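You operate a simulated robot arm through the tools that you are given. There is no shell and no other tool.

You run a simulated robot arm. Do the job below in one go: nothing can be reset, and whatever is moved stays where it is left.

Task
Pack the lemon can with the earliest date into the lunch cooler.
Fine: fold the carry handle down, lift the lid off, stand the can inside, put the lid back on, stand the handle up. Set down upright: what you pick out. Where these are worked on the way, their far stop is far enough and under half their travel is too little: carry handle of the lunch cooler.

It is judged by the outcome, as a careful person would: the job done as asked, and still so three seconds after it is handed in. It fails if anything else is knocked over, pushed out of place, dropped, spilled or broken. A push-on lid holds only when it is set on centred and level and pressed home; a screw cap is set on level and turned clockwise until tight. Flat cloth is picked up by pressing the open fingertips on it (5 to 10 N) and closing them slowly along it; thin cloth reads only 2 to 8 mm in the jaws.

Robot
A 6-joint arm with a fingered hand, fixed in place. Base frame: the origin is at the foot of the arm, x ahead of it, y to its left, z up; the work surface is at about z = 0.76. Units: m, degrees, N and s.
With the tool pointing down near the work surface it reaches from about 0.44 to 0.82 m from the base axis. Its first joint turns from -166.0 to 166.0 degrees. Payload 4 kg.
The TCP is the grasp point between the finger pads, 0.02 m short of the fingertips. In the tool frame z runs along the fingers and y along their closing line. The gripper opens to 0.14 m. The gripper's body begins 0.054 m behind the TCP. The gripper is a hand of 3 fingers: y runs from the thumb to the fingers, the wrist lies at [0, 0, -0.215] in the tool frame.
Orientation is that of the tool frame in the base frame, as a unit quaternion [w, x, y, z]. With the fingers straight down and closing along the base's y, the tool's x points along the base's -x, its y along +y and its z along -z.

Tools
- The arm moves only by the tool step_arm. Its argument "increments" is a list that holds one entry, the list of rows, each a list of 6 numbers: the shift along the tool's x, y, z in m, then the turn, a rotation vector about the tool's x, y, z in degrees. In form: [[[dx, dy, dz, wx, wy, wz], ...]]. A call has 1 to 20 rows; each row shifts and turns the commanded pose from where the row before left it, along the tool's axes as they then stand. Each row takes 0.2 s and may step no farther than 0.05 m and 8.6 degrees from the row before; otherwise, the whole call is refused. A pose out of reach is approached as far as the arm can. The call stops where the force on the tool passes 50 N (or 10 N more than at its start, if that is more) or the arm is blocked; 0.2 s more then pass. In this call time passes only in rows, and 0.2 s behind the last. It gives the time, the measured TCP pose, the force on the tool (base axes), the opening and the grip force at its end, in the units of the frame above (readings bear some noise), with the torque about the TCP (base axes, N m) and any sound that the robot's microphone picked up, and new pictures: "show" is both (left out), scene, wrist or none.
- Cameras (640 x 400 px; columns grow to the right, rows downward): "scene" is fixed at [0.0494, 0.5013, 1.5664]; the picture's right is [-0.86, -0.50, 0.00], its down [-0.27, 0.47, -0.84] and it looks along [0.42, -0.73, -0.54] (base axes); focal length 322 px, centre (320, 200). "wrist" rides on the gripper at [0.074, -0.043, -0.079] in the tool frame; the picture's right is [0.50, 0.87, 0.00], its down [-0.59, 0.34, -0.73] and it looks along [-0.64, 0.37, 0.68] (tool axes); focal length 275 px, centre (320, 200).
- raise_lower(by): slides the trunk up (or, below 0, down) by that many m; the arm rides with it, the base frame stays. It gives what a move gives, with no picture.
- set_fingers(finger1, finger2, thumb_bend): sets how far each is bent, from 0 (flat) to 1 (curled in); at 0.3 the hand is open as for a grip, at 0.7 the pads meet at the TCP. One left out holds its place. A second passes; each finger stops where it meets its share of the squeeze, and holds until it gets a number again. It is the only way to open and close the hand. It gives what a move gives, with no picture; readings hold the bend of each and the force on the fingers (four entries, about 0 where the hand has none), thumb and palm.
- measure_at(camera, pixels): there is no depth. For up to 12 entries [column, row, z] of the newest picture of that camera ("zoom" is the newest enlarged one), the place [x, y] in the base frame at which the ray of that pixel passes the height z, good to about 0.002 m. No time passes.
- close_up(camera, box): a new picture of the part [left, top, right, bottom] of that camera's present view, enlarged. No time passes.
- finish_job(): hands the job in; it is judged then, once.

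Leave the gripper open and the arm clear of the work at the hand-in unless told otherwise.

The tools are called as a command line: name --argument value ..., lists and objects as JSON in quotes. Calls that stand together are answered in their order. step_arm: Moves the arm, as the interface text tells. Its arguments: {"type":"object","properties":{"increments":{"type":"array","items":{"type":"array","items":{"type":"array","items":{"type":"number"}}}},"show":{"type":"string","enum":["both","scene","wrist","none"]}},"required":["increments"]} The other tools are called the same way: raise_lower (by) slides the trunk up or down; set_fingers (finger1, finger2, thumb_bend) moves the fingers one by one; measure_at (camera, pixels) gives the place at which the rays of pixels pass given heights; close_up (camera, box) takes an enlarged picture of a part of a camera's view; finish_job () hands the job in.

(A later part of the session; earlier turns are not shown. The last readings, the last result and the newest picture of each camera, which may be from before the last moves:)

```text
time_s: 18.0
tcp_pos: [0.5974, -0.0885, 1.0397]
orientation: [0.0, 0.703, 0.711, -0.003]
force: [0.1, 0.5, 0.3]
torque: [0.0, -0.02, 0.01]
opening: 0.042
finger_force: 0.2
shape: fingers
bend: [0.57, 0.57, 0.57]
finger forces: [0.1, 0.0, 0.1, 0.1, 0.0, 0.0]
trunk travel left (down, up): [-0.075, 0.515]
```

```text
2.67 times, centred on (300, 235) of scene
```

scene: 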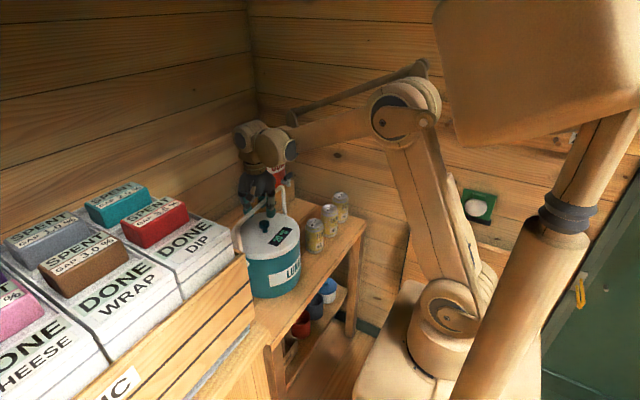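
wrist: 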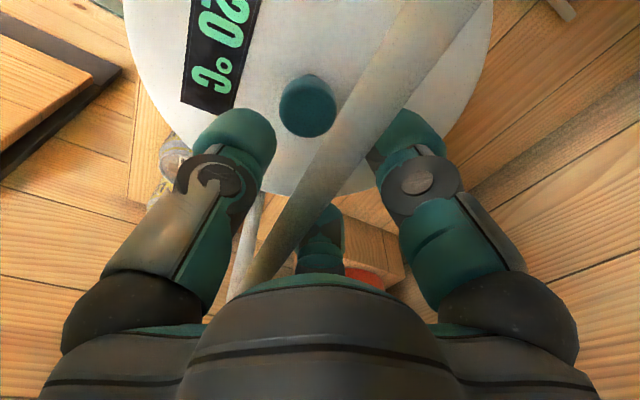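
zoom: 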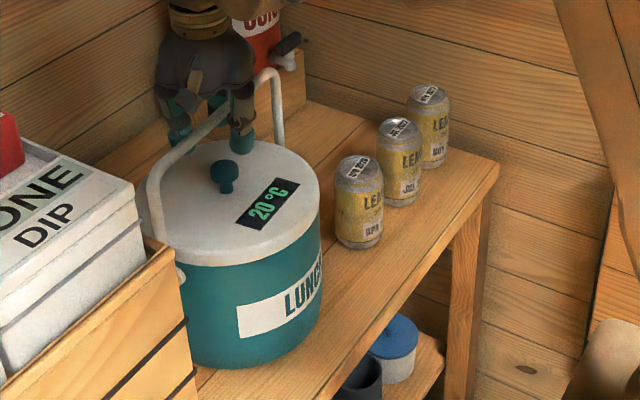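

The cooler is free and standing again, with forces near zero. I'll measure where the bar and knob rest now.

measure_at --camera "wrist" --pixels '[[435, 30, 1.04], [360, 130, 1.04], [275, 250, 1.04], [307, 100, 0.98], [435, 30, 1.045], [360, 130, 1.045]]'

measure_at --camera "scene" --pixels '[[264.0, 222.7, 0.98], [281.5, 190, 1.04], [236.5, 227, 1.04]]'

close_up --camera "scene" --box '[220, 170, 320, 232]'

```text
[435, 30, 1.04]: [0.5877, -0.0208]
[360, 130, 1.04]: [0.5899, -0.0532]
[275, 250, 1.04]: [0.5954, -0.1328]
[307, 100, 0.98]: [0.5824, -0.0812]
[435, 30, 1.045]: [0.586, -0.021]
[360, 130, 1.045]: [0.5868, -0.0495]
```

```text
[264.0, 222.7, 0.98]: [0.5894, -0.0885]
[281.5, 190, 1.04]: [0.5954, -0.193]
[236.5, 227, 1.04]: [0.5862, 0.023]
```

```text
6.40 times, centred on (270, 201) of scene
```

zoom: 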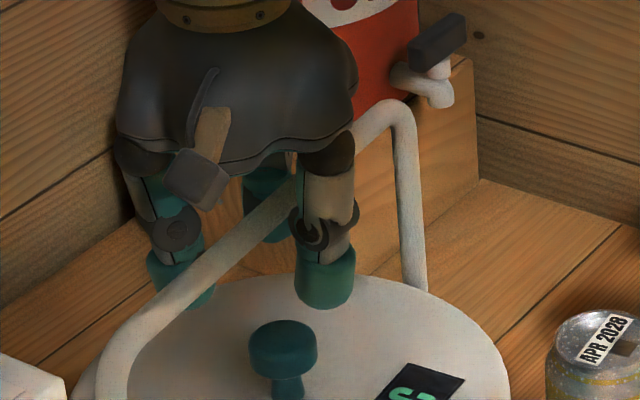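

The bar rests at x≈0.59 with the cooler upright, so the handle is vertical and doesn't fold toward +x. It should fold toward the robot (-x). I'll try the fingers gently in that direction in small steps, watching force and pictures.

step_arm --increments '[[[0, -0.004, 0.0, 0, 0, 0], [0, -0.004, 0, 0, 0, 0], [0, -0.004, 0, 0, 0, 0]]]' --show "wrist"

```text
time_s: 18.8
tcp_pos: [0.5849, -0.0879, 1.0384]
orientation: [0.001, 0.703, 0.711, -0.003]
force: [-0.3, -0.1, 0.2]
torque: [-0.04, -0.01, 0.02]
opening: 0.042
finger_force: 0.5
shape: fingers
bend: [0.57, 0.57, 0.57]
finger forces: [0.0, 0.5, 0.1, 0.0, 0.0, 0.0]
trunk travel left (down, up): [-0.075, 0.515]
```

wrist: 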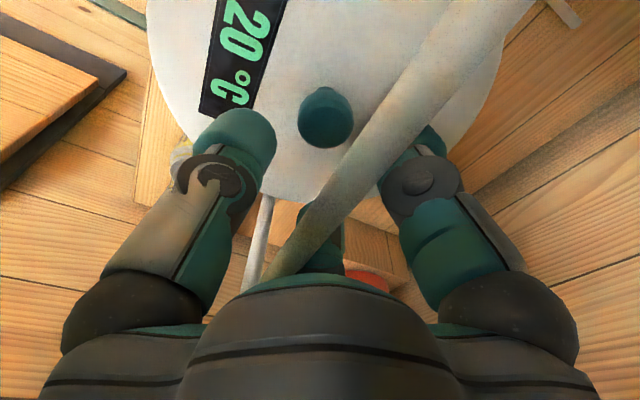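

The finger touches lightly (0.5 N). I'll push 10 mm more toward -x and check the response.

step_arm --increments '[[[0, -0.004, 0.0, 0, 0, 0], [0, -0.003, 0, 0, 0, 0], [0, -0.003, 0, 0, 0, 0]]]' --show "both"

close_up --camera "scene" --box '[220, 160, 380, 310]'

```text
time_s: 19.6
tcp_pos: [0.5748, -0.0875, 1.0395]
orientation: [0.001, 0.702, 0.712, -0.003]
force: [1.0, 0.0, 1.1]
torque: [0.01, -0.01, 0.03]
opening: 0.0419
finger_force: 0.5
shape: fingers
bend: [0.57, 0.57, 0.57]
finger forces: [0.0, 0.4, 0.1, 0.1, 0.0, 0.0]
trunk travel left (down, up): [-0.075, 0.515]
```

scene: 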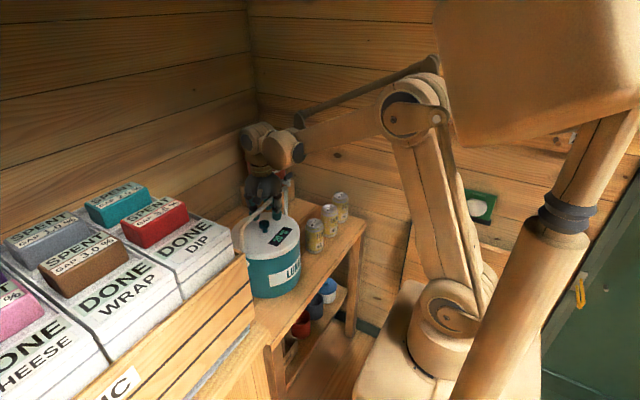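
wrist: 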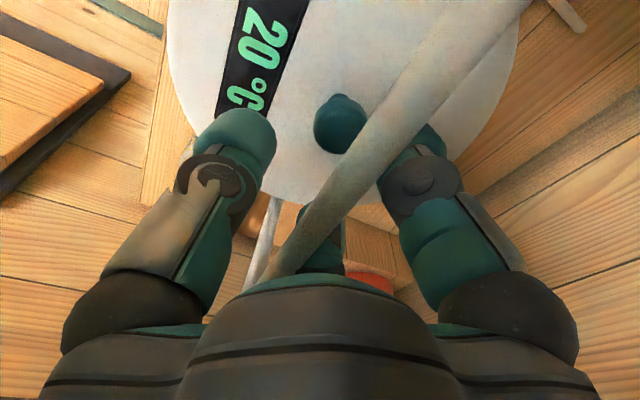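

```text
2.67 times, centred on (300, 235) of scene
```

zoom: 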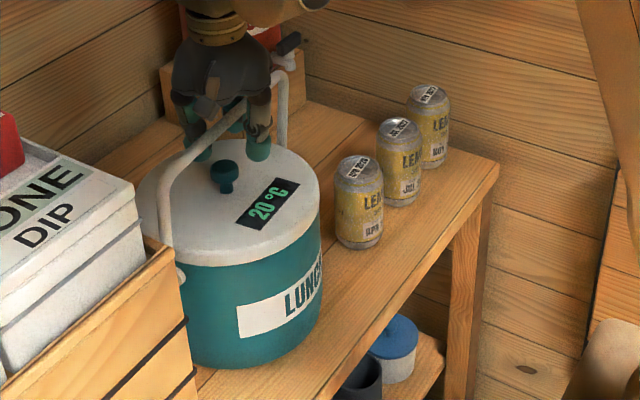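

The handle yields easily toward -x (0.5 N) and the cooler stays put, so it folds toward the robot. I'll slide the cage to y≈-0.152, where the fingers will clear the lid edge. Then I'll follow the arc to about 30°.

step_arm --increments '[[[-0.016, 0, 0, 0, 0, 0], [-0.016, 0, 0, 0, 0, 0], [-0.016, 0, 0, 0, 0, 0], [-0.016, 0, 0, 0, 0, 0], [0, -0.007, 0, 0, 0, 0], [0, -0.007, 0, 0, 0, 0], [0, -0.007, 0.002, 0, 0, 0], [0, -0.007, 0.002, 0, 0, 0], [0, -0.007, 0.002, 0, 0, 0], [0, -0.007, 0.003, 0, 0, 0], [0, -0.007, 0.003, 0, 0, 0], [0, -0.006, 0.003, 0, 0, 0]]]' --show "both"

close_up --camera "scene" --box '[220, 160, 380, 310]'

```text
time_s: 22.2
tcp_pos: [0.5202, -0.1517, 1.0246]
orientation: [0.001, 0.702, 0.712, -0.003]
force: [1.1, 0.2, -0.1]
torque: [-0.01, 0.0, 0.02]
opening: 0.042
finger_force: 0.1
shape: fingers
bend: [0.57, 0.57, 0.57]
finger forces: [0.0, 0.4, 0.0, 0.0, 0.0, 0.0]
trunk travel left (down, up): [-0.075, 0.515]
```

scene: 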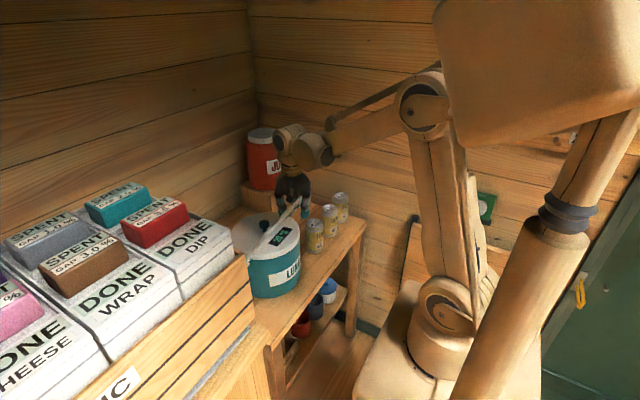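
wrist: 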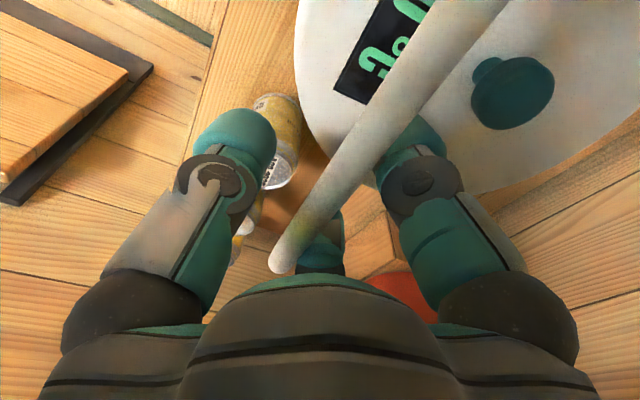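

```text
2.67 times, centred on (300, 235) of scene
```

zoom: 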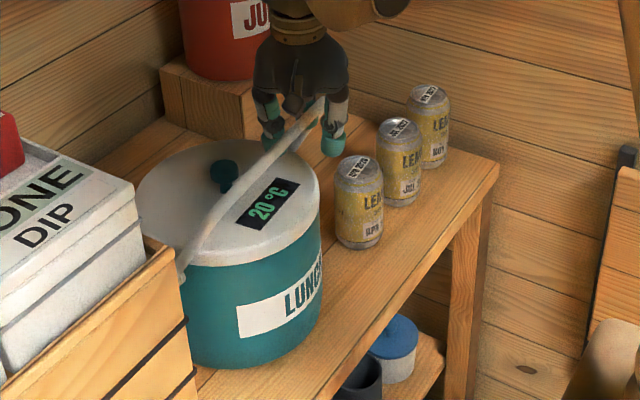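

The handle follows well at ~30° and the cooler stands still. I'll continue along the arc to about 60°.

step_arm --increments '[[[0, -0.0063, 0.0042, 0, 0, 0], [0, -0.0063, 0.0042, 0, 0, 0], [0, -0.0063, 0.0042, 0, 0, 0], [0, -0.0053, 0.0053, 0, 0, 0], [0, -0.0053, 0.0053, 0, 0, 0], [0, -0.0053, 0.0053, 0, 0, 0], [0, -0.0043, 0.0061, 0, 0, 0], [0, -0.0043, 0.0061, 0, 0, 0], [0, -0.0043, 0.0061, 0, 0, 0]]]' --show "both"

close_up --camera "scene" --box '[220, 160, 380, 310]'

```text
time_s: 24.2
tcp_pos: [0.4718, -0.1522, 0.9791]
orientation: [0.001, 0.703, 0.711, -0.003]
force: [0.1, 0.4, -0.8]
torque: [0.01, 0.02, 0.05]
opening: 0.0419
finger_force: 0.3
shape: fingers
bend: [0.57, 0.57, 0.57]
finger forces: [0.0, 1.1, 0.1, 0.1, 0.1, 0.1]
trunk travel left (down, up): [-0.075, 0.515]
```

scene: 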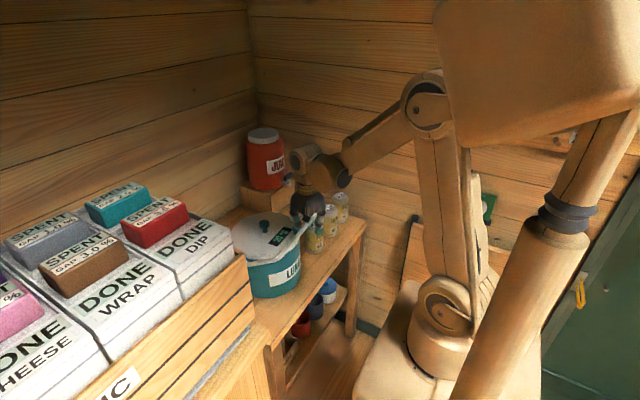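
wrist: 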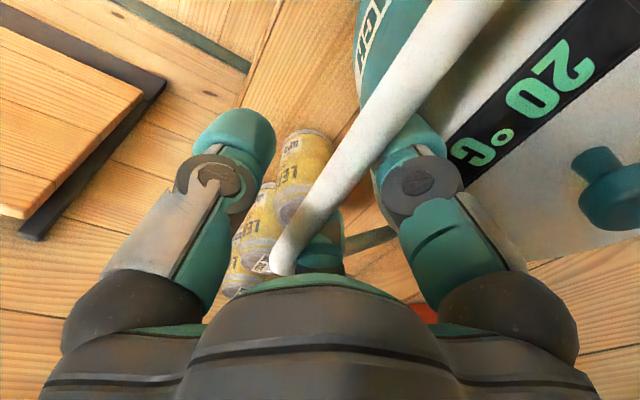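

```text
2.67 times, centred on (300, 235) of scene
```

zoom: 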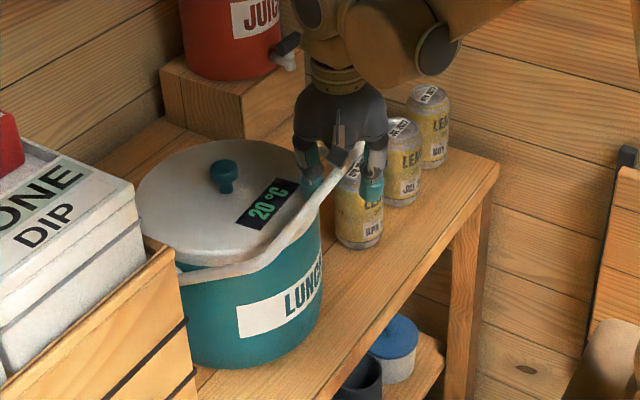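

About 60° is reached with ~1 N on the finger, and the cooler is unmoved. I'll continue to about 75°, shifting 5 mm toward -y to keep the finger clear of the lid edge.

step_arm --increments '[[[-0.005, -0.002, 0, 0, 0, 0], [0, -0.0029, 0.0071, 0, 0, 0], [0, -0.0029, 0.0071, 0, 0, 0], [0, -0.0029, 0.0071, 0, 0, 0]]]' --show "both"

close_up --camera "scene" --box '[220, 160, 380, 310]'

```text
time_s: 24.8
tcp_pos: [0.4686, -0.1565, 0.9772]
orientation: [0.002, 0.703, 0.711, -0.001]
force: [5.6, 0.0, 49.0]
torque: [1.48, -1.15, -0.17]
opening: 0.0406
finger_force: 24.1
shape: fingers
bend: [0.59, 0.57, 0.57]
finger forces: [48.4, 0.4, 0.1, 0.0, 0.1, 0.0]
trunk travel left (down, up): [-0.075, 0.515]
stopped in row 3: the force on the tool passed its limit at 61 N (the readings are from after the stop); the commanded pose is now the measured one
```

scene: 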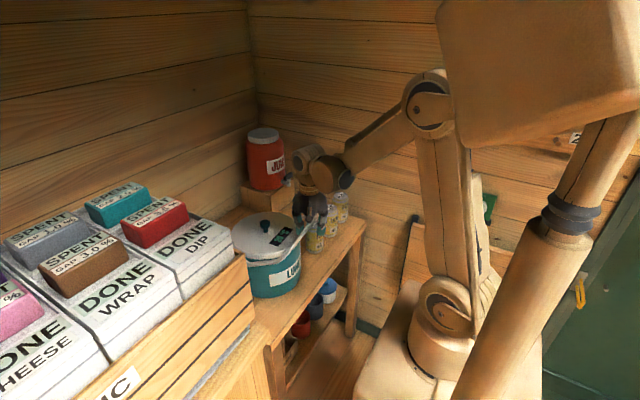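
wrist: 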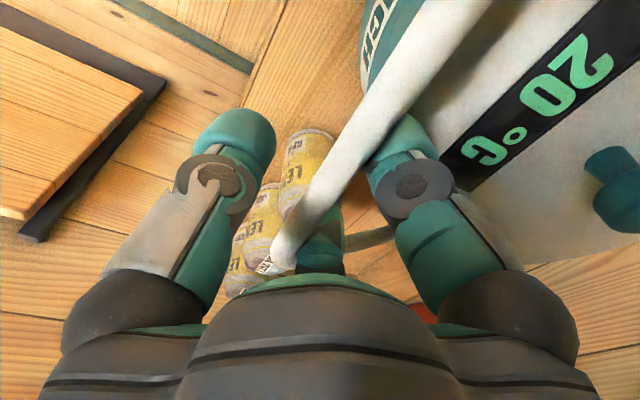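

```text
2.67 times, centred on (300, 235) of scene
```

zoom: 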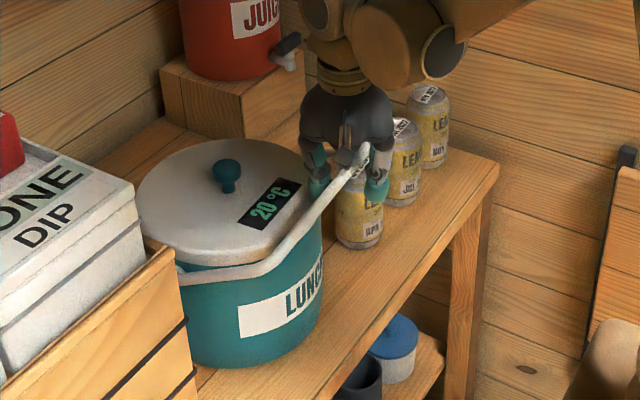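

Finger1 landed on the lid rim and took 48 N downward, so the lid's edge is higher and wider than I assumed. I'll lift straight up 20 mm right away.

step_arm --increments '[[[0, 0, -0.005, 0, 0, 0], [0, 0, -0.005, 0, 0, 0], [0, 0, -0.01, 0, 0, 0]]]' --show "both"

close_up --camera "scene" --box '[220, 160, 380, 310]'

```text
time_s: 25.6
tcp_pos: [0.4681, -0.1575, 0.9937]
orientation: [0.001, 0.703, 0.711, -0.002]
force: [-1.0, -0.2, -1.0]
torque: [-0.01, -0.02, 0.01]
opening: 0.0417
finger_force: 0.3
shape: fingers
bend: [0.57, 0.57, 0.57]
finger forces: [0.1, 0.1, 0.0, 0.0, 0.0, 0.0]
trunk travel left (down, up): [-0.075, 0.515]
```

scene: 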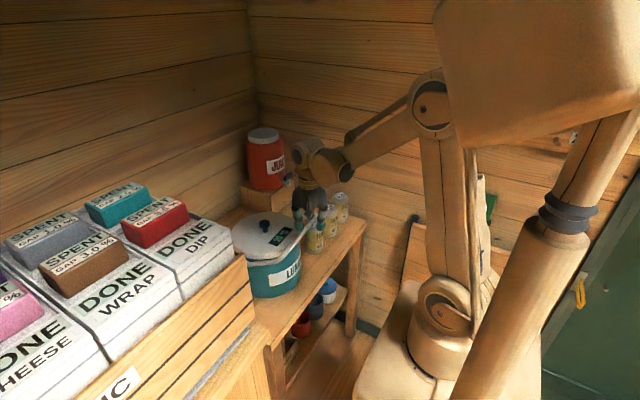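
wrist: 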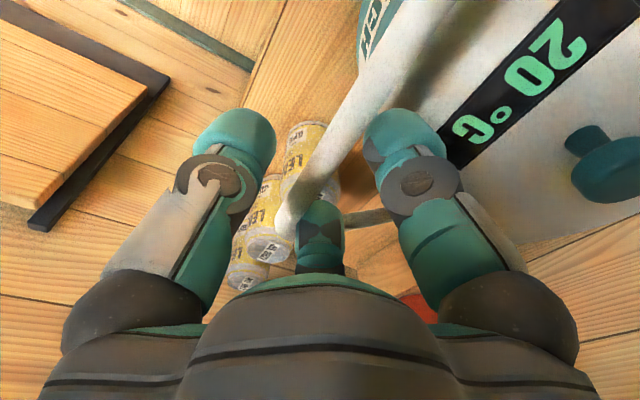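

```text
2.67 times, centred on (300, 235) of scene
```

zoom: 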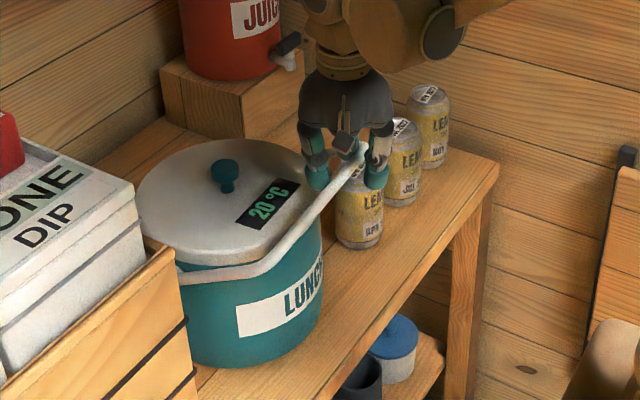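

The handle stays down at about 60° on its own. I'll open the cage slightly and rise above the bar. Then I'll close the fingers into a fist so I can press the bar down from above, away from the lid.

set_fingers --finger1 0.5 --finger2 0.5 --thumb_bend 0.5

step_arm --increments '[[[0, 0, -0.015, 0, 0, 0], [0, 0, -0.015, 0, 0, 0], [0, 0, -0.015, 0, 0, 0], [0, 0, -0.02, 0, 0, 0]]]' --show "wrist"

set_fingers --finger1 0.7 --finger2 0.7 --thumb_bend 0.7

close_up --camera "scene" --box '[220, 160, 380, 310]'

close_up --camera "wrist" --box '[160, 0, 640, 300]'

```text
time_s: 26.6
tcp_pos: [0.4687, -0.1582, 0.9947]
orientation: [0.002, 0.703, 0.712, -0.003]
force: [-0.6, -0.4, -1.2]
torque: [-0.02, -0.01, 0.0]
opening: 0.0636
finger_force: 0.5
shape: fingers
bend: [0.5, 0.5, 0.5]
finger forces: [0.1, 0.3, 0.0, 0.0, 0.0, 0.0]
trunk travel left (down, up): [-0.075, 0.515]
```

```text
time_s: 27.6
tcp_pos: [0.4693, -0.1569, 1.0599]
orientation: [0.002, 0.703, 0.711, -0.002]
force: [0.1, 0.1, -0.4]
torque: [-0.01, 0.02, 0.03]
opening: 0.0636
finger_force: 0.1
shape: fingers
bend: [0.5, 0.5, 0.5]
finger forces: [0.0, 0.0, 0.0, 0.0, 0.0, 0.1]
trunk travel left (down, up): [-0.075, 0.515]
```

wrist: 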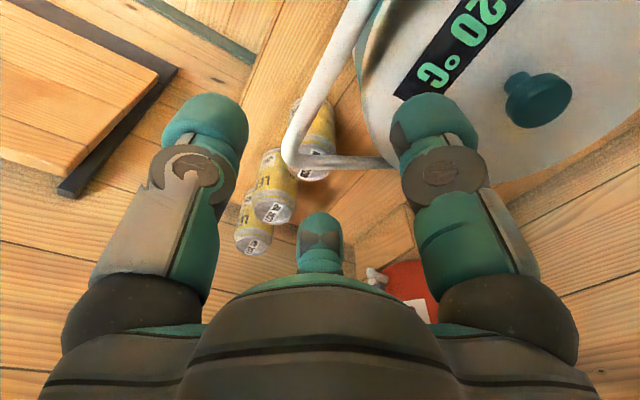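

```text
time_s: 28.6
tcp_pos: [0.4698, -0.1564, 1.0604]
orientation: [0.001, 0.703, 0.711, -0.002]
force: [0.8, 0.7, -0.8]
torque: [0.0, 0.0, 0.02]
opening: 0.0045
finger_force: 0.0
shape: fingers
bend: [0.69, 0.69, 0.7]
finger forces: [0.0, 0.0, 0.1, 0.0, 0.0, 0.0]
trunk travel left (down, up): [-0.075, 0.515]
```

```text
2.67 times, centred on (300, 235) of scene
```

zoom: 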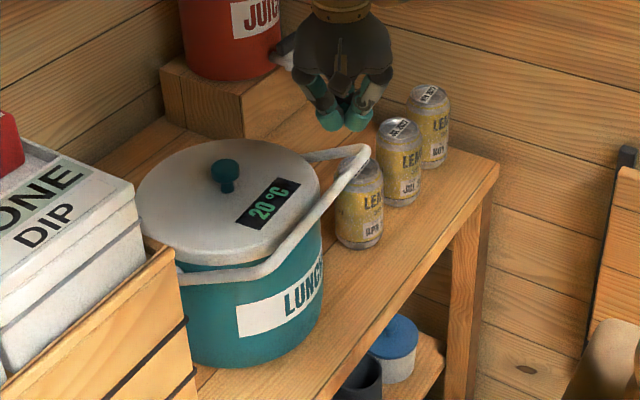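

```text
1.33 times, centred on (400, 150) of wrist
```

zoom: 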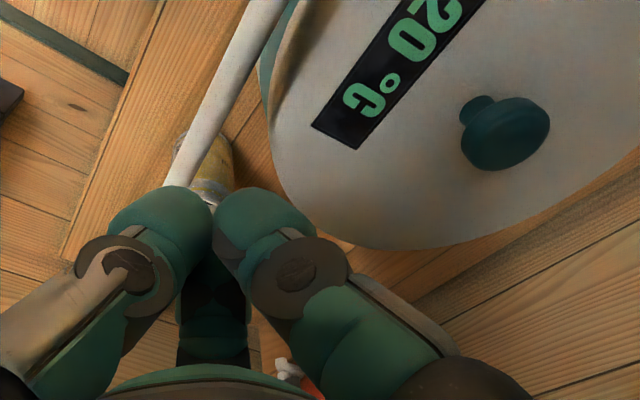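

The fist is closed at (0.470,-0.156,1.060) and the handle rests at about 60–70°. I'll triangulate the bar's current place from both cameras.

measure_at --camera "scene" --pixels '[[316, 219, 0.92], [316, 219, 0.95], [316, 219, 0.97], [281, 260, 0.92], [281, 260, 0.95], [281, 260, 0.97], [300, 238, 0.92], [300, 238, 0.95], [300, 238, 0.97]]'

measure_at --camera "wrist" --pixels '[[328.7, 67.5, 0.92], [328.7, 67.5, 0.95], [328.7, 67.5, 0.97], [300, 117, 0.92], [300, 117, 0.95], [300, 117, 0.97], [516, 82, 0.98]]'

```text
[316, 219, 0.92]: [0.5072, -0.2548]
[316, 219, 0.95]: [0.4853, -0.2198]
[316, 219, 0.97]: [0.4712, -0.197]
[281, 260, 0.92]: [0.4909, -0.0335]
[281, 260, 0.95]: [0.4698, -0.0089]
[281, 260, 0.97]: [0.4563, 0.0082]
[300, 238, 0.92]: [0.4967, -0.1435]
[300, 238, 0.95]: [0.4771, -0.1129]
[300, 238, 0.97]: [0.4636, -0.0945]
```

```text
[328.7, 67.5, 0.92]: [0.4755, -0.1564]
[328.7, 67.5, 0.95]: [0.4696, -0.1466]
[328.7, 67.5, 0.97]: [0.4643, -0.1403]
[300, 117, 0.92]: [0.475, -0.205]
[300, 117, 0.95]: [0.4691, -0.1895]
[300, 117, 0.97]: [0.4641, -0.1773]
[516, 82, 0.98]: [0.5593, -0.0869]
```

The bar is near x≈0.468, z≈0.967, about 66° folded. I'll bring the fist down onto the bar, slightly on its outer side, in small steps.

step_arm --increments '[[[0, -0.006, 0.015, 0, 0, 0], [0, 0, 0.015, 0, 0, 0], [0, 0, 0.015, 0, 0, 0], [0, 0, 0.01, 0, 0, 0], [0, 0, 0.006, 0, 0, 0], [0, 0, 0.006, 0, 0, 0]]]' --show "wrist"

close_up --camera "scene" --box '[220, 160, 380, 310]'

```text
time_s: 30.0
tcp_pos: [0.462, -0.1583, 0.9913]
orientation: [0.002, 0.703, 0.711, -0.003]
force: [0.8, 0.4, -1.0]
torque: [-0.02, -0.02, 0.0]
opening: 0.004
finger_force: 0.1
shape: fingers
bend: [0.69, 0.69, 0.7]
finger forces: [0.1, 0.0, 0.0, 0.0, 0.0, 0.1]
trunk travel left (down, up): [-0.075, 0.515]
```

wrist: 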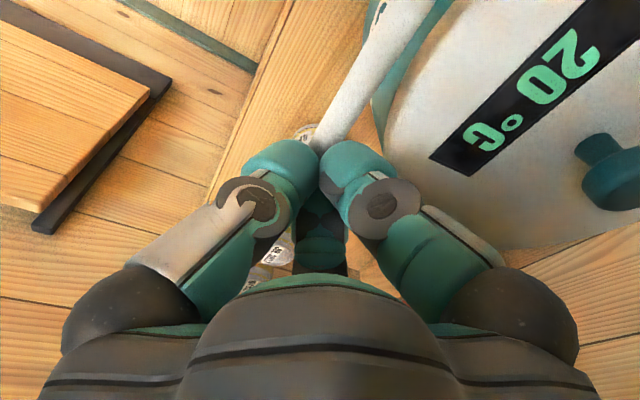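

```text
2.67 times, centred on (300, 235) of scene
```

zoom: 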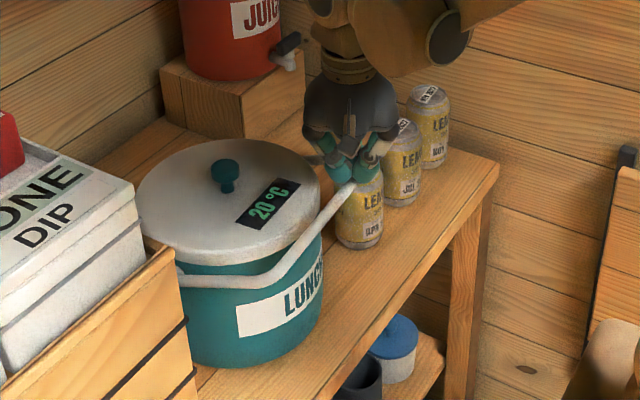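

The bar is already moving down under the fingertips with almost no force. I'll continue pressing down along the arc.

step_arm --increments '[[[0, -0.002, 0.006, 0, 0, 0], [0, -0.001, 0.006, 0, 0, 0], [0, -0.001, 0.006, 0, 0, 0], [0, -0.001, 0.006, 0, 0, 0]]]' --show "wrist"

close_up --camera "scene" --box '[220, 160, 380, 310]'

```text
time_s: 31.0
tcp_pos: [0.4572, -0.1593, 0.9678]
orientation: [0.002, 0.703, 0.711, -0.003]
force: [-0.6, -0.2, 0.8]
torque: [0.0, 0.02, 0.0]
opening: 0.0044
finger_force: 0.1
shape: fingers
bend: [0.69, 0.69, 0.7]
finger forces: [0.1, 0.0, 0.0, 0.1, 0.0, 0.1]
trunk travel left (down, up): [-0.075, 0.515]
```

wrist: 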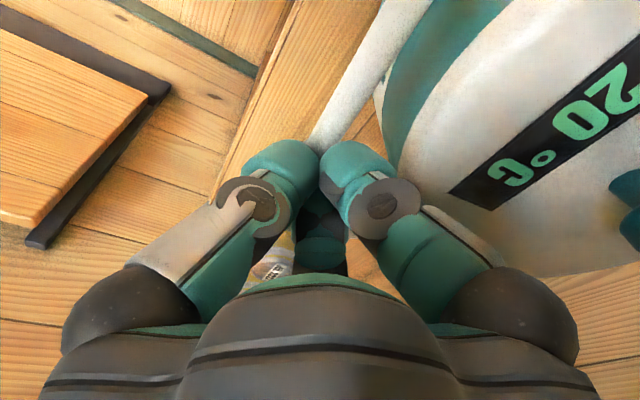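

```text
2.67 times, centred on (300, 235) of scene
```

zoom: 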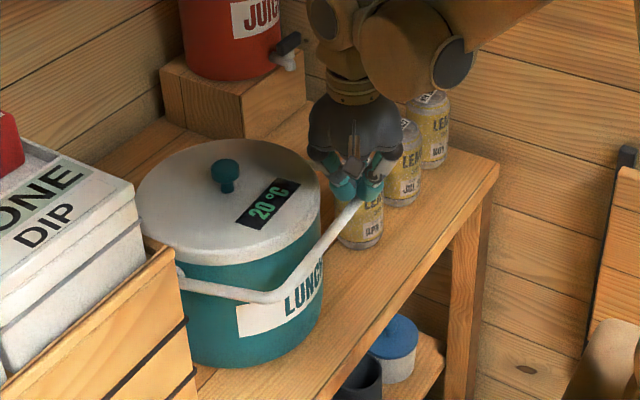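

It keeps going down smoothly and the cooler is still. I'll press down a further 24 mm in small steps, watching for the stop.

step_arm --increments '[[[0, 0, 0.005, 0, 0, 0], [0, 0, 0.005, 0, 0, 0], [0, 0, 0.005, 0, 0, 0], [0, 0, 0.005, 0, 0, 0], [0, 0, 0.004, 0, 0, 0]]]' --show "wrist"

close_up --camera "scene" --box '[220, 160, 380, 310]'

```text
time_s: 32.2
tcp_pos: [0.457, -0.1584, 0.9452]
orientation: [0.001, 0.703, 0.711, -0.003]
force: [-0.1, 0.3, 0.6]
torque: [0.01, 0.01, -0.02]
opening: 0.0042
finger_force: 0.0
shape: fingers
bend: [0.69, 0.69, 0.7]
finger forces: [0.0, 0.0, 0.0, 0.0, 0.1, 0.0]
trunk travel left (down, up): [-0.075, 0.515]
```

wrist: 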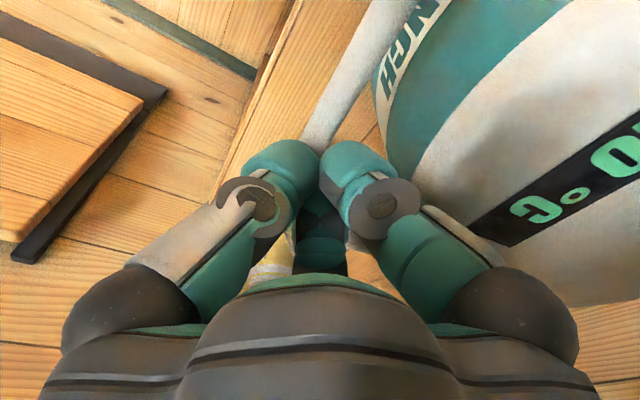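

```text
2.67 times, centred on (300, 235) of scene
```

zoom: 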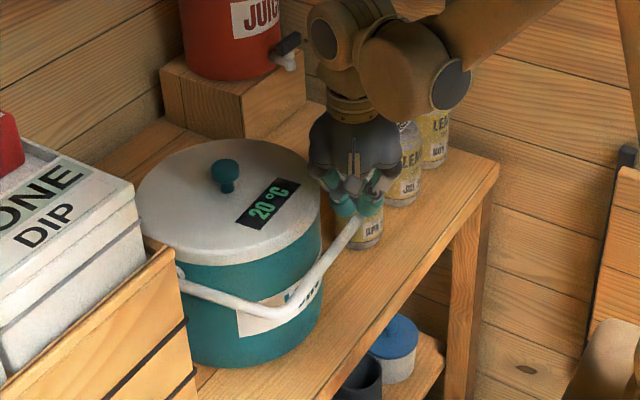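

The handle is now about horizontal, with the bar near z≈0.92. I'll press a little farther to see whether there is a stop.

step_arm --increments '[[[0, 0, 0.004, 0, 0, 0], [0, 0, 0.004, 0, 0, 0], [0, 0, 0.004, 0, 0, 0]]]' --show "wrist"

close_up --camera "scene" --box '[220, 160, 380, 310]'

```text
time_s: 33.0
tcp_pos: [0.4577, -0.1579, 0.9332]
orientation: [0.002, 0.703, 0.712, -0.003]
force: [-0.8, -0.1, -0.8]
torque: [-0.01, 0.01, 0.0]
opening: 0.0042
finger_force: 0.1
shape: fingers
bend: [0.69, 0.69, 0.7]
finger forces: [0.0, 0.0, 0.1, 0.1, 0.1, 0.0]
trunk travel left (down, up): [-0.075, 0.515]
```

wrist: 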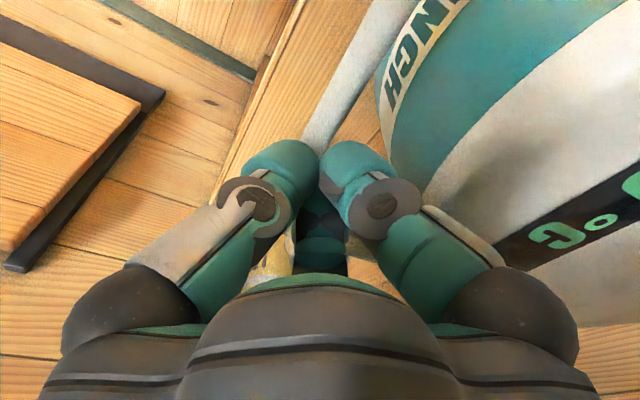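

```text
2.67 times, centred on (300, 235) of scene
```

zoom: 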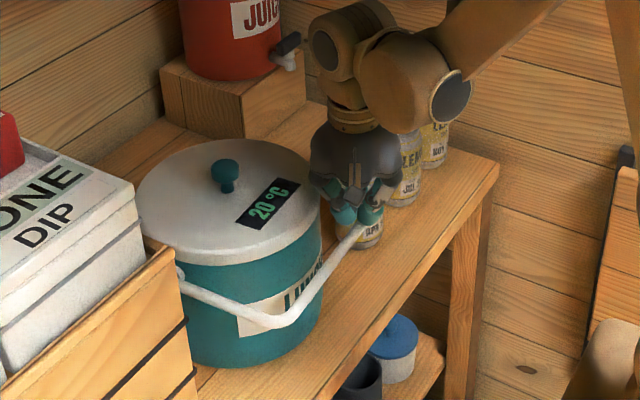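

The handle is folded past horizontal (bar at z≈0.907), well beyond half its travel, and the cooler hasn't moved. I'll rise clear to z≈1.13 and open the hand.

step_arm --increments '[[[0, 0, -0.02, 0, 0, 0], [0, 0, -0.04, 0, 0, 0], [0, 0, -0.045, 0, 0, 0], [0, 0, -0.045, 0, 0, 0], [0, 0, -0.045, 0, 0, 0]]]' --show "both"

close_up --camera "scene" --box '[220, 160, 380, 310]'

```text
time_s: 34.2
tcp_pos: [0.4559, -0.157, 1.1291]
orientation: [0.002, 0.703, 0.711, -0.003]
force: [0.6, 0.5, -0.8]
torque: [-0.01, 0.01, 0.0]
opening: 0.004
finger_force: 0.1
shape: fingers
bend: [0.69, 0.69, 0.7]
finger forces: [0.0, 0.0, 0.0, 0.0, 0.0, 0.0]
trunk travel left (down, up): [-0.075, 0.515]
```

scene: 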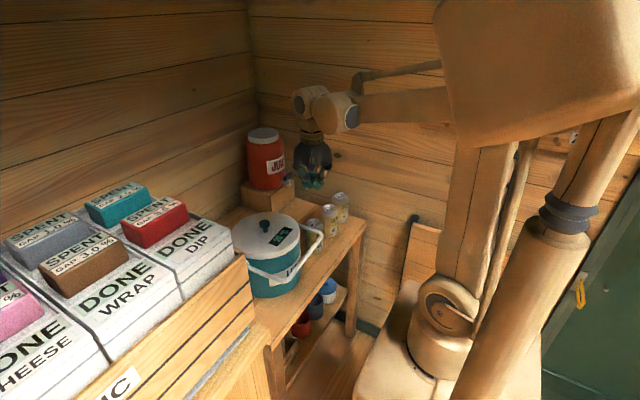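
wrist: 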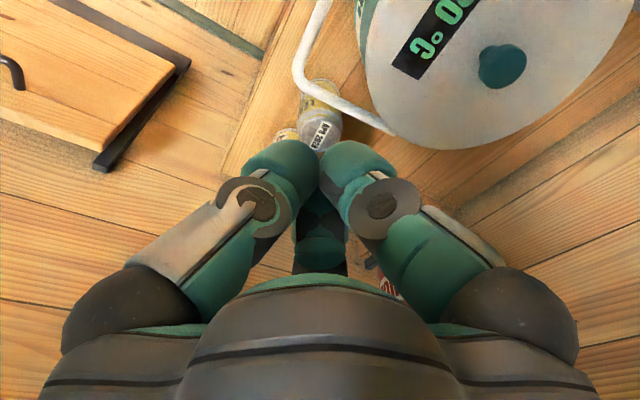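

```text
2.67 times, centred on (300, 235) of scene
```

zoom: 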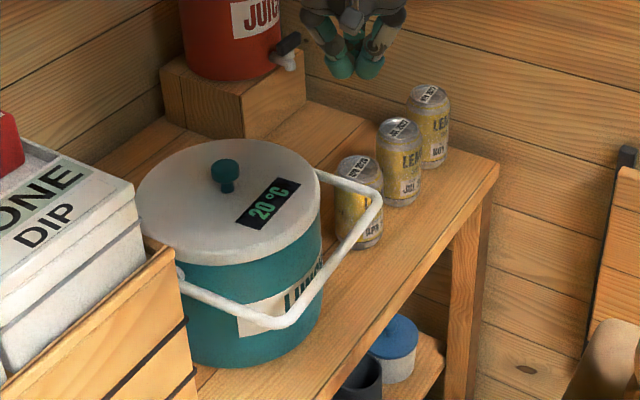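

The handle stays folded. I'll locate the knob and lid rim precisely from both cameras.

close_up --camera "wrist" --box '[350, 0, 640, 180]'

measure_at --camera "wrist" --pixels '[[502, 65, 0.97], [502, 65, 0.98], [502, 65, 0.99], [395, 125, 0.95], [470, 149, 0.95], [590, 90, 0.95]]'

close_up --camera "scene" --box '[225, 205, 310, 260]'

```text
2.21 times, centred on (495, 90) of wrist
```

zoom: 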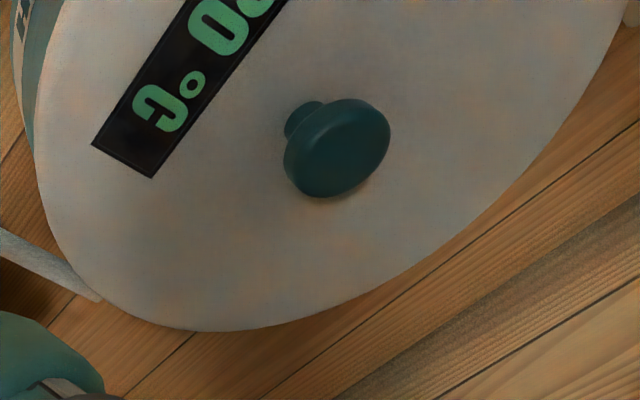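

```text
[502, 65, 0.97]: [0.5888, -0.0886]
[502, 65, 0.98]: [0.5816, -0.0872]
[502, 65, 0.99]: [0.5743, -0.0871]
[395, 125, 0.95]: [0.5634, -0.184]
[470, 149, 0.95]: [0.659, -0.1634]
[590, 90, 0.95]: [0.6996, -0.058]
```

```text
7.27 times, centred on (268, 232) of scene
```

zoom: 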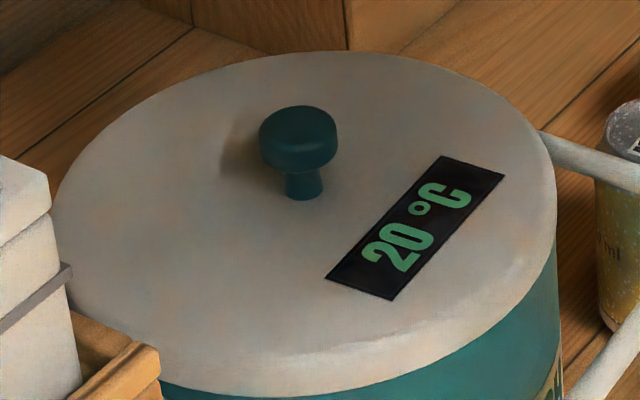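

I'll triangulate the knob cap's top centre (scene (265,222.1), wrist (504,66)) and the stem's base on the lid (scene (265.7,230.6)).

measure_at --camera "scene" --pixels '[[265, 222.1, 0.97], [265, 222.1, 0.98], [265, 222.1, 0.99], [265.7, 230.6, 0.94], [265.7, 230.6, 0.95], [265.7, 230.6, 0.96]]'

measure_at --camera "wrist" --pixels '[[504, 66, 0.97], [504, 66, 0.98], [504, 66, 0.99], [487, 54, 0.94], [487, 54, 0.95], [487, 54, 0.96]]'

```text
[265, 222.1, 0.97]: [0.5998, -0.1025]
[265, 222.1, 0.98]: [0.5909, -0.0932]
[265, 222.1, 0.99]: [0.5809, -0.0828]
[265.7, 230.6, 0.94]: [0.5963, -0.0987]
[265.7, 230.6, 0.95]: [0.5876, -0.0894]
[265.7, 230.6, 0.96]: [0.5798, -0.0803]
```

```text
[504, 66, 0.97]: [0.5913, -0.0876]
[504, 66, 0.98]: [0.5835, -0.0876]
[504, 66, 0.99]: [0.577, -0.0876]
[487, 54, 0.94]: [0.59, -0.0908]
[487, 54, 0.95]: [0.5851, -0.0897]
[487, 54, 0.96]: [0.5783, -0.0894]
```

The knob cap is centred at about (0.583,-0.088), ~0.032 m wide, with its top at z≈0.986; the lid surface is at z≈0.95. I'll open the fingers to 0.42, move over the knob to z≈1.05 and look.

set_fingers --finger1 0.45 --finger2 0.45 --thumb_bend 0.45

step_arm --increments '[[[0.0173, 0.0318, 0.0198, 0, 0, 0], [0.0173, 0.0318, 0.0198, 0, 0, 0], [0.0173, 0.0318, 0.0198, 0, 0, 0], [0.0173, 0.0318, 0.0198, 0, 0, 0]]]' --show "both"

close_up --camera "scene" --box '[220, 160, 320, 260]'

```text
time_s: 35.2
tcp_pos: [0.4566, -0.1577, 1.1287]
orientation: [0.002, 0.703, 0.711, -0.003]
force: [0.5, -0.2, 0.1]
torque: [-0.01, 0.01, -0.05]
opening: 0.0794
finger_force: 0.0
shape: fingers
bend: [0.45, 0.45, 0.45]
finger forces: [0.0, 0.1, 0.1, 0.1, 0.0, 0.0]
trunk travel left (down, up): [-0.075, 0.515]
```

```text
time_s: 36.2
tcp_pos: [0.5855, -0.087, 1.0475]
orientation: [0.001, 0.702, 0.712, -0.002]
force: [0.4, -0.2, -0.1]
torque: [0.02, 0.0, 0.0]
opening: 0.0795
finger_force: 0.1
shape: fingers
bend: [0.45, 0.45, 0.45]
finger forces: [0.0, 0.0, 0.0, 0.1, 0.1, 0.0]
trunk travel left (down, up): [-0.075, 0.515]
```

scene: 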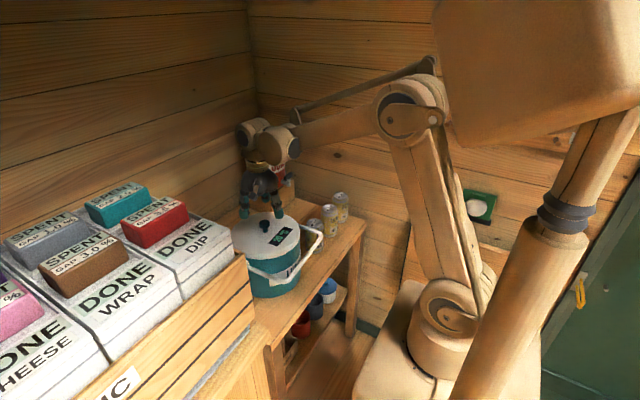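
wrist: 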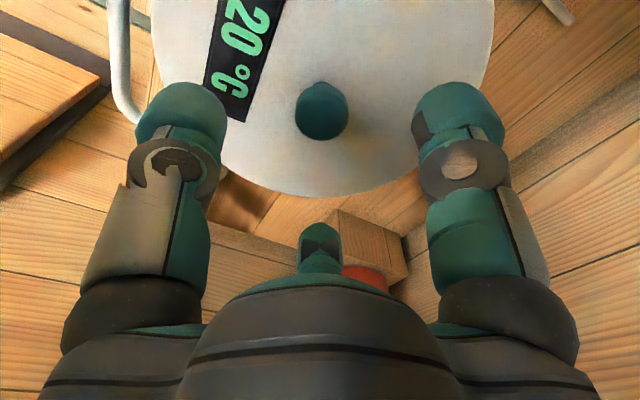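

```text
4.00 times, centred on (270, 210) of scene
```

zoom: 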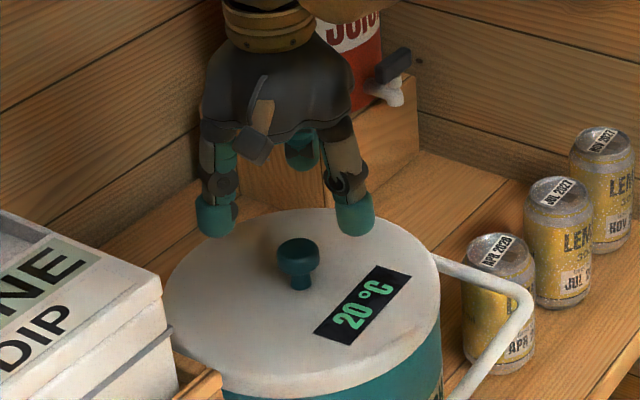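

I'll measure the knob top from this closer view: cap centre at wrist (321,110).

close_up --camera "wrist" --box '[240, 60, 400, 160]'

measure_at --camera "wrist" --pixels '[[321, 113, 0.98], [321, 113, 0.985], [321, 113, 0.99], [321, 113, 0.975]]'

```text
4.00 times, centred on (320, 110) of wrist
```

zoom: 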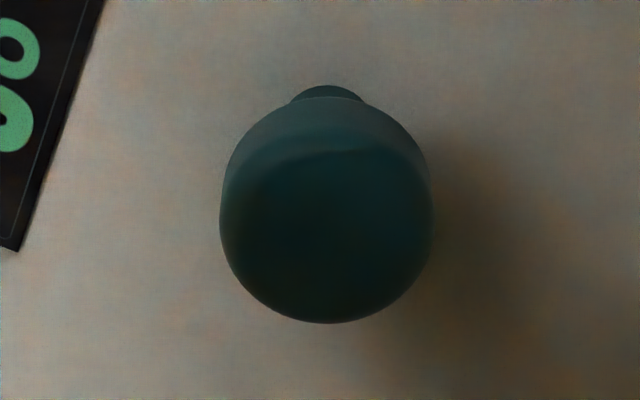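

```text
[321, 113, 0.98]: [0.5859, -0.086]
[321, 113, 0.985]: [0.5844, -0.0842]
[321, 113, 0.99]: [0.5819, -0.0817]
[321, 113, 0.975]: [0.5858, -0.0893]
```

The knob is at about (0.585,-0.087), right under the TCP. I'll descend 0.062 m to z≈0.985 to bring the pads around the cap.

step_arm --increments '[[[0, 0, 0.015, 0, 0, 0], [0, 0, 0.015, 0, 0, 0], [0, 0, 0.015, 0, 0, 0], [0, 0, 0.01, 0, 0, 0], [0, 0, 0.007, 0, 0, 0]]]' --show "wrist"

close_up --camera "scene" --box '[220, 180, 320, 250]'

```text
time_s: 37.4
tcp_pos: [0.5851, -0.0874, 0.986]
orientation: [0.001, 0.703, 0.711, -0.003]
force: [0.3, -0.5, 0.2]
torque: [0.02, 0.0, 0.0]
opening: 0.0793
finger_force: 0.1
shape: fingers
bend: [0.45, 0.45, 0.45]
finger forces: [0.1, 0.0, 0.0, 0.0, 0.1, 0.0]
trunk travel left (down, up): [-0.075, 0.515]
```

wrist: 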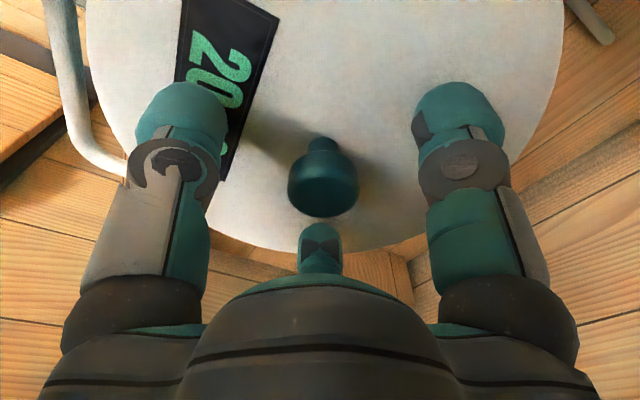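

```text
5.71 times, centred on (270, 215) of scene
```

zoom: 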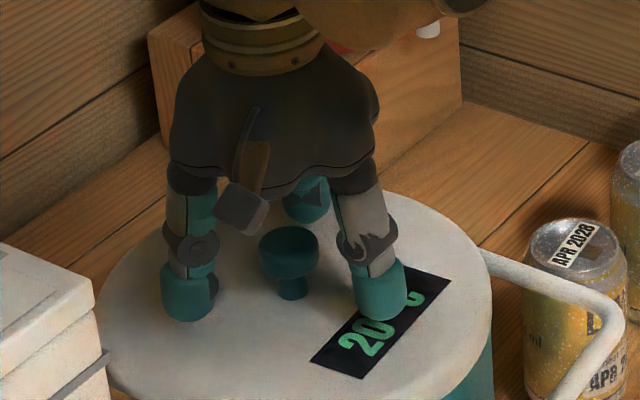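

The knob stands centred between the three fingers. I'll close onto it, first to 0.57 and then until it grips.

set_fingers --finger1 0.56 --finger2 0.56 --thumb_bend 0.56

set_fingers --finger1 0.7 --finger2 0.7 --thumb_bend 0.7

close_up --camera "scene" --box '[220, 180, 320, 250]'

close_up --camera "wrist" --box '[120, 50, 520, 300]'

```text
time_s: 38.4
tcp_pos: [0.5855, -0.0875, 0.9864]
orientation: [0.002, 0.703, 0.712, -0.003]
force: [-0.3, 0.0, 0.6]
torque: [0.01, 0.0, -0.03]
opening: 0.045
finger_force: 0.1
shape: fingers
bend: [0.56, 0.56, 0.56]
finger forces: [0.0, 0.0, 0.0, 0.0, 0.0, 0.0]
trunk travel left (down, up): [-0.075, 0.515]
```

```text
time_s: 39.4
tcp_pos: [0.585, -0.0868, 0.9863]
orientation: [0.002, 0.703, 0.712, -0.002]
force: [-1.7, -0.1, -1.3]
torque: [0.01, 0.01, -0.01]
opening: 0.0248
finger_force: 17.2
shape: fingers
bend: [0.62, 0.62, 0.64]
finger forces: [10.7, 11.0, 0.0, 0.1, 12.9, 0.1]
trunk travel left (down, up): [-0.075, 0.515]
```

```text
5.71 times, centred on (270, 215) of scene
```

zoom: 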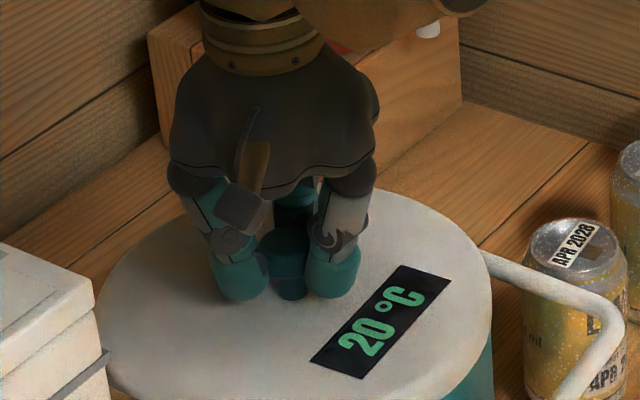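

```text
1.60 times, centred on (320, 175) of wrist
```

zoom: 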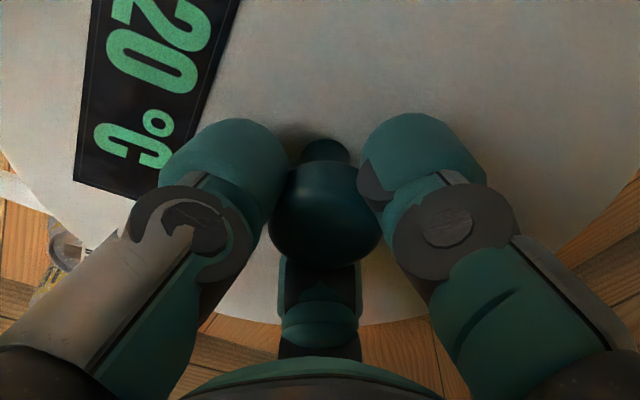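

All three pads grip the cap at about 11–13 N each. I'll lift slowly, 5 mm per row, and watch the force.

step_arm --increments '[[[0, 0, -0.003, 0, 0, 0], [0, 0, -0.003, 0, 0, 0], [0, 0, -0.004, 0, 0, 0]]]' --show "none"

close_up --camera "scene" --box '[220, 160, 380, 310]'

```text
time_s: 40.2
tcp_pos: [0.5841, -0.0863, 0.9958]
orientation: [0.002, 0.703, 0.711, -0.002]
force: [-0.4, 0.1, -1.7]
torque: [0.01, -0.02, 0.01]
opening: 0.0245
finger_force: 17.9
shape: fingers
bend: [0.62, 0.62, 0.64]
finger forces: [10.7, 11.3, 0.1, 0.0, 12.8, 0.0]
trunk travel left (down, up): [-0.075, 0.515]
heard: snap
```

```text
2.67 times, centred on (300, 235) of scene
```

zoom: 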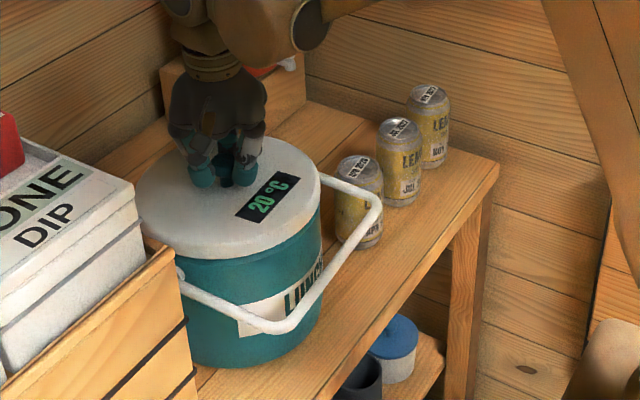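

I heard the lid snap free, and it weighs only about 1.7 N in the hand. I'll lift it straight up to z≈1.10.

step_arm --increments '[[[0, 0, -0.01, 0, 0, 0], [0, 0, -0.015, 0, 0, 0], [0, 0, -0.02, 0, 0, 0], [0, 0, -0.02, 0, 0, 0], [0, 0, -0.02, 0, 0, 0], [0, 0, -0.015, 0, 0, 0], [0, 0, -0.005, 0, 0, 0]]]' --show "both"

close_up --camera "scene" --box '[220, 160, 380, 310]'

```text
time_s: 41.8
tcp_pos: [0.585, -0.0872, 1.0997]
orientation: [0.001, 0.703, 0.712, -0.003]
force: [-0.6, -0.9, -1.1]
torque: [-0.02, -0.03, -0.02]
opening: 0.0245
finger_force: 17.9
shape: fingers
bend: [0.62, 0.62, 0.64]
finger forces: [10.7, 11.4, 0.0, 0.1, 12.9, 0.0]
trunk travel left (down, up): [-0.075, 0.515]
```

scene: 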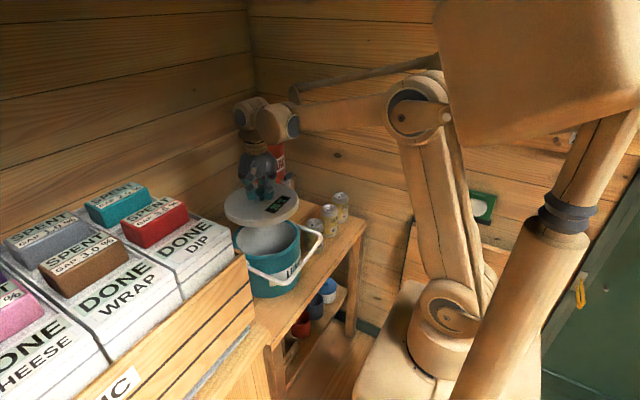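
wrist: 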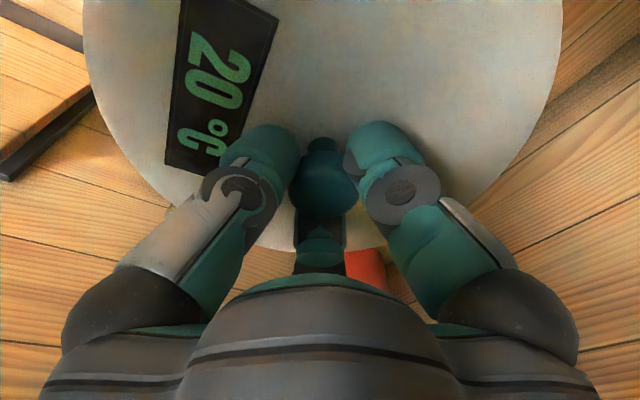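

```text
2.67 times, centred on (300, 235) of scene
```

zoom: 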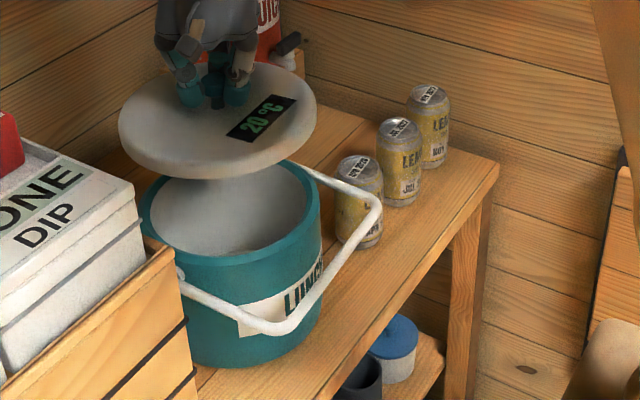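

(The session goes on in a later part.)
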